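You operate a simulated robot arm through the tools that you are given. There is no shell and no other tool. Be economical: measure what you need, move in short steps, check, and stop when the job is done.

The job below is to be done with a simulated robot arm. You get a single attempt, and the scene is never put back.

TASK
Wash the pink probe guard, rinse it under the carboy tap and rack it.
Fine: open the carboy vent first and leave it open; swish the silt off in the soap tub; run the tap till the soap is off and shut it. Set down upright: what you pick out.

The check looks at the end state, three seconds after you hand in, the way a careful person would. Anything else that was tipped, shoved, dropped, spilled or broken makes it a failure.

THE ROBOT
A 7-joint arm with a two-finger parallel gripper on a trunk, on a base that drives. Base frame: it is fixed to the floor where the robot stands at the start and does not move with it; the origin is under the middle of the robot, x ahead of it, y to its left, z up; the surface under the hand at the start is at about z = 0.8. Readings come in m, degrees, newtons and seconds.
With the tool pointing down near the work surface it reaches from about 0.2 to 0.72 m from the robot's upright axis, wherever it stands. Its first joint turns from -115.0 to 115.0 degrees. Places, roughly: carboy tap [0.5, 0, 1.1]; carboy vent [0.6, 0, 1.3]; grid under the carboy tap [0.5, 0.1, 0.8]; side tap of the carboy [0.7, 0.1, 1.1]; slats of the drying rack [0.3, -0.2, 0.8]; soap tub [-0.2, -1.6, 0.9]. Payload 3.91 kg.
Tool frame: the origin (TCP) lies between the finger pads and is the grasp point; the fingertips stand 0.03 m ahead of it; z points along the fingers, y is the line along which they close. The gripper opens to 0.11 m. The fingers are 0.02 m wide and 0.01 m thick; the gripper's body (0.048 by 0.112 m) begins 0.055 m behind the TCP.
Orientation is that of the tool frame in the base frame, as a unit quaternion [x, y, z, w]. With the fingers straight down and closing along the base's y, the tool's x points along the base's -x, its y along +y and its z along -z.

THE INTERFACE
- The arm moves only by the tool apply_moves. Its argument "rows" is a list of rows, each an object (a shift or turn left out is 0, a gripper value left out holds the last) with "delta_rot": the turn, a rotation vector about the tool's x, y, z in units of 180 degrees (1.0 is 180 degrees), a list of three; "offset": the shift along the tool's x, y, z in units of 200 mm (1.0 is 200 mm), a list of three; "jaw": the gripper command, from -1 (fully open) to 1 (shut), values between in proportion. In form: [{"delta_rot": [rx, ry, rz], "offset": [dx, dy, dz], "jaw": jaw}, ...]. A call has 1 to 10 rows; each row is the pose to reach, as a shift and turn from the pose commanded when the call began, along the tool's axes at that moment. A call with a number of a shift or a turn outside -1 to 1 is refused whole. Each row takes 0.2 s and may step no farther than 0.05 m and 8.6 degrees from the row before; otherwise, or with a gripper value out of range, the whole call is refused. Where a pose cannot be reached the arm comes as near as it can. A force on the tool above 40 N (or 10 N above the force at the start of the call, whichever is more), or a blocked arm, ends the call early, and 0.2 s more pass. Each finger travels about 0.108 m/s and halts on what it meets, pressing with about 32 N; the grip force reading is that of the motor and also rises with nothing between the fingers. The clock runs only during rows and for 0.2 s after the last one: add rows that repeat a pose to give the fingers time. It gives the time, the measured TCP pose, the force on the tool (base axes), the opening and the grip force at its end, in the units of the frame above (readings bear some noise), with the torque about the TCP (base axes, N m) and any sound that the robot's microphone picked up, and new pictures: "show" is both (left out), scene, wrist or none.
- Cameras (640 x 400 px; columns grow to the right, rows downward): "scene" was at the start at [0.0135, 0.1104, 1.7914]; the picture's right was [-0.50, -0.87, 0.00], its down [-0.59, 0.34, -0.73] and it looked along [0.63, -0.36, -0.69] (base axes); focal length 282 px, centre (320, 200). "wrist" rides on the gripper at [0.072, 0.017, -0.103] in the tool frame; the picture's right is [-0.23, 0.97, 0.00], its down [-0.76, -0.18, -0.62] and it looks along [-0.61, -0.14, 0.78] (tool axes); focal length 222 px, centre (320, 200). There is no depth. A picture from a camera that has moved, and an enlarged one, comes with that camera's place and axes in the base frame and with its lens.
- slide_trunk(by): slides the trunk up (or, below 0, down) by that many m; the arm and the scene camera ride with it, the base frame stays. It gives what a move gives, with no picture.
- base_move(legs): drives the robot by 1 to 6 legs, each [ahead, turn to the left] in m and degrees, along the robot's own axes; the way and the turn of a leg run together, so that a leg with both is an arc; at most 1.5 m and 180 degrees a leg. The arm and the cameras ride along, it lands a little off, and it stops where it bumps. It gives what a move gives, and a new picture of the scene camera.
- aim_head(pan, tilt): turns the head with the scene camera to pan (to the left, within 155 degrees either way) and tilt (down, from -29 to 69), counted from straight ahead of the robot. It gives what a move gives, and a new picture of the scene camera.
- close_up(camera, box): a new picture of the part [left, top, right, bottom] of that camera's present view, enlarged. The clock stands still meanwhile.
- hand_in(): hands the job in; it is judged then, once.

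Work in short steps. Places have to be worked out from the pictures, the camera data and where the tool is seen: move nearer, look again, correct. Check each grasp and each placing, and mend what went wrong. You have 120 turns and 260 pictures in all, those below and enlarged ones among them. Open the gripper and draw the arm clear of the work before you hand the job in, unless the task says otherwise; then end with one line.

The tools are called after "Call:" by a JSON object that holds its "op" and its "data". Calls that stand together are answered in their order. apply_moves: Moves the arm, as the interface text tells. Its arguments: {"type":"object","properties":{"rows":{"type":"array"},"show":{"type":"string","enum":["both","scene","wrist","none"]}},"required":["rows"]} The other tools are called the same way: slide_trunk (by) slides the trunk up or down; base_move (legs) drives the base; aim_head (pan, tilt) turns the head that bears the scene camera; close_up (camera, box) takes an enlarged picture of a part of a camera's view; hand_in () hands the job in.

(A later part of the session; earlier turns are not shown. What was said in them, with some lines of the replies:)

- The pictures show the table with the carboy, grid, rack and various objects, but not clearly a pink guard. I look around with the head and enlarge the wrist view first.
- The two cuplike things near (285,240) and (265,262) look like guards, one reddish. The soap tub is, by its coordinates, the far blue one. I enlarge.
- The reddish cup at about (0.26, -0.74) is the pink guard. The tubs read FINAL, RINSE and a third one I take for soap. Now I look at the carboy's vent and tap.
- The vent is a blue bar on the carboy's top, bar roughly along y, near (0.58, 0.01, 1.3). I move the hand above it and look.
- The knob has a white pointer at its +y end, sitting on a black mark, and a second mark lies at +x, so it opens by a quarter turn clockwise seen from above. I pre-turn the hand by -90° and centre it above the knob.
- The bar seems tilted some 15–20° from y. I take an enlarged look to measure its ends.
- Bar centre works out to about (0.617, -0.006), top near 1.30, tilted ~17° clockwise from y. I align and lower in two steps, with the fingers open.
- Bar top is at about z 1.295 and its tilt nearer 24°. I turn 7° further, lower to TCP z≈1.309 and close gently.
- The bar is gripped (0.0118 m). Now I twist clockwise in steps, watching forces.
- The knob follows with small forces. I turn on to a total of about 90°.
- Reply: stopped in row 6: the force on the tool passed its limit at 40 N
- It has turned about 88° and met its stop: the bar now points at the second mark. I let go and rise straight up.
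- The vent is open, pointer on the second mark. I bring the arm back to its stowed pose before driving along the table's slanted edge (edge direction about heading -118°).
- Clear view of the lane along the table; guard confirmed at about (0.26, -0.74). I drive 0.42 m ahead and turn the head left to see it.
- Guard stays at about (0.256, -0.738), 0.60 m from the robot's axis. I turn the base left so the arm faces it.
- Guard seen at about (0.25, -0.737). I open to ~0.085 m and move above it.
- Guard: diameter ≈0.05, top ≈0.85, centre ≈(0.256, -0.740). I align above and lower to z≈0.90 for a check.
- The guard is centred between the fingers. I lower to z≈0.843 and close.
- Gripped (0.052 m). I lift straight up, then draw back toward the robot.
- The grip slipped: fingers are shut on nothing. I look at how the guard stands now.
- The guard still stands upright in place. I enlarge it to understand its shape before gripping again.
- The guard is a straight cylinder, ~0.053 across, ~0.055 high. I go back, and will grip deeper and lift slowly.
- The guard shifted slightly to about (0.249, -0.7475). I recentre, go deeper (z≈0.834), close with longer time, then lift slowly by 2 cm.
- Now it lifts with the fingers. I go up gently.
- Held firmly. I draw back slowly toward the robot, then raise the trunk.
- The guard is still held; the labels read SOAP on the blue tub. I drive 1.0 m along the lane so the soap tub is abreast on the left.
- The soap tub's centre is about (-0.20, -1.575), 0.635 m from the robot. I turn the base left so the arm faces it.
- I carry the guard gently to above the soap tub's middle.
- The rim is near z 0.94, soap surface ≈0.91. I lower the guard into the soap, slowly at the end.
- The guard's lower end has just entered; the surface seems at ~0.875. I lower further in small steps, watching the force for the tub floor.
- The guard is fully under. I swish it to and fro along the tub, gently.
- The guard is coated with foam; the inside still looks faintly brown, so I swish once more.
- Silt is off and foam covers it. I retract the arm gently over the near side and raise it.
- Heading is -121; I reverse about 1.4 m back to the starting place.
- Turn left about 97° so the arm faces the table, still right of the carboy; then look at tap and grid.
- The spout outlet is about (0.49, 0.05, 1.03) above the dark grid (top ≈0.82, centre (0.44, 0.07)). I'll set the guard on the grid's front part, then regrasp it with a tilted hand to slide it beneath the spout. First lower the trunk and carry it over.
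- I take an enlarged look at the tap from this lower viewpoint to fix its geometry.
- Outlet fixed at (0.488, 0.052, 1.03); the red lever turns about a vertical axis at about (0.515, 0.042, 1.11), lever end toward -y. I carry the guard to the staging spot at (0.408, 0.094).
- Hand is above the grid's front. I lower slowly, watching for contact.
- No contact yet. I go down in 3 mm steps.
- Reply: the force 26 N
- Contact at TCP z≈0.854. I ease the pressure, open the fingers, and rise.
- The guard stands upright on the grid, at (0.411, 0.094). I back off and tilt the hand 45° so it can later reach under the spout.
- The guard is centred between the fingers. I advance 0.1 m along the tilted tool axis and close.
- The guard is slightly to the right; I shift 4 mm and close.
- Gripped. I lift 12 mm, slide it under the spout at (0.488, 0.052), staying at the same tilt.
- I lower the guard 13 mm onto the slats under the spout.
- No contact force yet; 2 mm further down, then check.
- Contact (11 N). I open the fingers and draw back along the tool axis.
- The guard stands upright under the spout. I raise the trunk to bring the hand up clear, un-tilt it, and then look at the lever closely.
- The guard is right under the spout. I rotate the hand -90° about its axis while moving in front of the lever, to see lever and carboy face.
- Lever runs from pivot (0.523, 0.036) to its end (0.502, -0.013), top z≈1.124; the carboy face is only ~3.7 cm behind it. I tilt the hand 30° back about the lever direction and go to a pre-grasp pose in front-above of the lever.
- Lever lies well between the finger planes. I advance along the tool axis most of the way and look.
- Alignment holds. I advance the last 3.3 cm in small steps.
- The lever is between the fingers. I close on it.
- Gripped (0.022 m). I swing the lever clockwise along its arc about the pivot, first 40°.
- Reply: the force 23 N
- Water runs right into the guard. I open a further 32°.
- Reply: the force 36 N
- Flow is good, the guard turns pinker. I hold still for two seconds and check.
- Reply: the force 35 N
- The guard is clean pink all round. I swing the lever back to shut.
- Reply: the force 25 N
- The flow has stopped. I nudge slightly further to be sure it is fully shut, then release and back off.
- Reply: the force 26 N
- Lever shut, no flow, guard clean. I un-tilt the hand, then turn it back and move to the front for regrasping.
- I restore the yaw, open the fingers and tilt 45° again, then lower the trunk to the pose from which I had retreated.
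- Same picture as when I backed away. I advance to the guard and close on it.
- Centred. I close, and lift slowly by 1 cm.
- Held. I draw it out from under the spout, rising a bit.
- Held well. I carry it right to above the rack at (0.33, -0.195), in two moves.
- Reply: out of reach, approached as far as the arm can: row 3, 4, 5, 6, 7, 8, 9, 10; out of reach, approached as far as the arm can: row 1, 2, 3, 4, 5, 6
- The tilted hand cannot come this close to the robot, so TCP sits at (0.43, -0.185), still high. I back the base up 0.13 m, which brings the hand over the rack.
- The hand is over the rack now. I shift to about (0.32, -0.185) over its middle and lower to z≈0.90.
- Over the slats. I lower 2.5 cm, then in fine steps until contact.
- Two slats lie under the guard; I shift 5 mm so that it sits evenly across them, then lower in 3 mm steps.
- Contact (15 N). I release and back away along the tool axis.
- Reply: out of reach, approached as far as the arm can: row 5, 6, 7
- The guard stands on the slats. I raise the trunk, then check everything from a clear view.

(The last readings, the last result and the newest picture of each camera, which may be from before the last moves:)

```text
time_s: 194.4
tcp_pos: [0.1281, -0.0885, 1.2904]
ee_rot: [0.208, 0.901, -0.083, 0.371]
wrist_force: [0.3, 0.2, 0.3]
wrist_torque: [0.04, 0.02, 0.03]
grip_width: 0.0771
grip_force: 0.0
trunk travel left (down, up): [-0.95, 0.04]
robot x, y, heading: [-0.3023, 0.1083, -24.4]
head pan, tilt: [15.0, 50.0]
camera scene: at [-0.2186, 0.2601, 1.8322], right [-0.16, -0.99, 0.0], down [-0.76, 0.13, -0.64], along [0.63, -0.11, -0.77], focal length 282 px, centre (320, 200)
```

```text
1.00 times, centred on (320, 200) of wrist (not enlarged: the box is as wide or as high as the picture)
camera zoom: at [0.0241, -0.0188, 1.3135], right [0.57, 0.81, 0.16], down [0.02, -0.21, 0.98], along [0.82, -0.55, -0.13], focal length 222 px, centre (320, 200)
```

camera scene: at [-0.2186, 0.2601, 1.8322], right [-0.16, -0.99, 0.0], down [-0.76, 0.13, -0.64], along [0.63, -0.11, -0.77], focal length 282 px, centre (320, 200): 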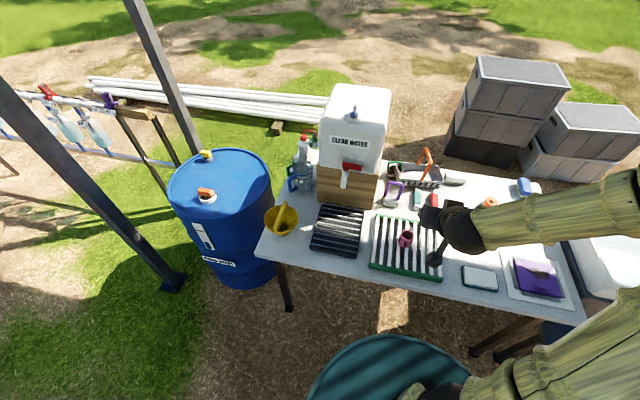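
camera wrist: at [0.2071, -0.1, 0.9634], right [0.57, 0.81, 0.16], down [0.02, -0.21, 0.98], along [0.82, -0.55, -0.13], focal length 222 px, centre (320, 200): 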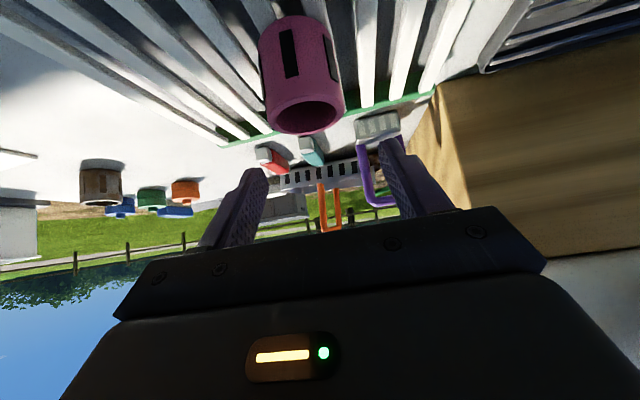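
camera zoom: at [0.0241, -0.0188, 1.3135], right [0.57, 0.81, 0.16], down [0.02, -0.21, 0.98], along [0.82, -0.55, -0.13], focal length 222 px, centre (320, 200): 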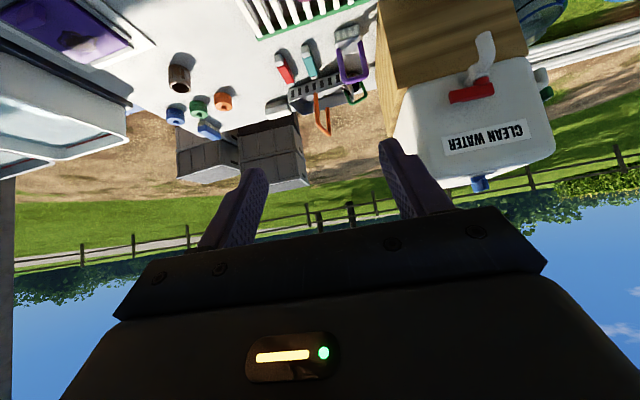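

Everything is in place; a last enlarged check of the guard and of vent and tap.

Call:
{"op": "close_up", "data": {"camera": "scene", "box": [380, 215, 430, 265]}}

Call:
{"op": "close_up", "data": {"camera": "scene", "box": [310, 80, 400, 200]}}

```text
8.00 times, centred on (405, 240) of scene
camera zoom: at [-0.2186, 0.2601, 1.8322], right [-0.16, -0.99, 0.0], down [-0.76, 0.13, -0.64], along [0.63, -0.11, -0.77], focal length 2257 px, centre (-360, -120)
```

zoom: 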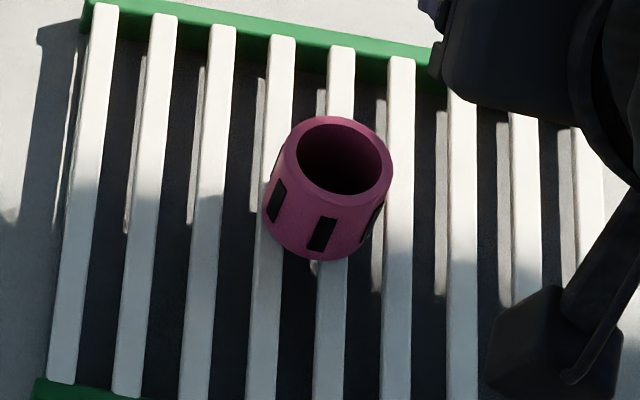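

```text
3.33 times, centred on (355, 140) of scene
camera zoom: at [-0.2186, 0.2601, 1.8322], right [-0.16, -0.99, 0.0], down [-0.76, 0.13, -0.64], along [0.63, -0.11, -0.77], focal length 940 px, centre (203, 400)
```

zoom: 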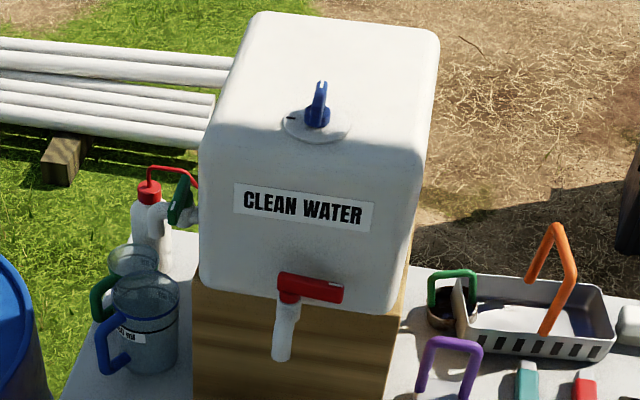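

The guard stands upright, clean, across three slats; vent open, tap shut, nothing else disturbed, arm clear with the gripper open. I hand in.

Call:
{"op": "hand_in", "data": {}}

```text
The job is handed in.
```

The pink probe guard is washed, rinsed and standing upright on the drying rack. The carboy vent is open and the tap is shut. My first grip on it slipped, so it moved about a centimetre on the table but stayed standing; I saw nothing else disturbed.
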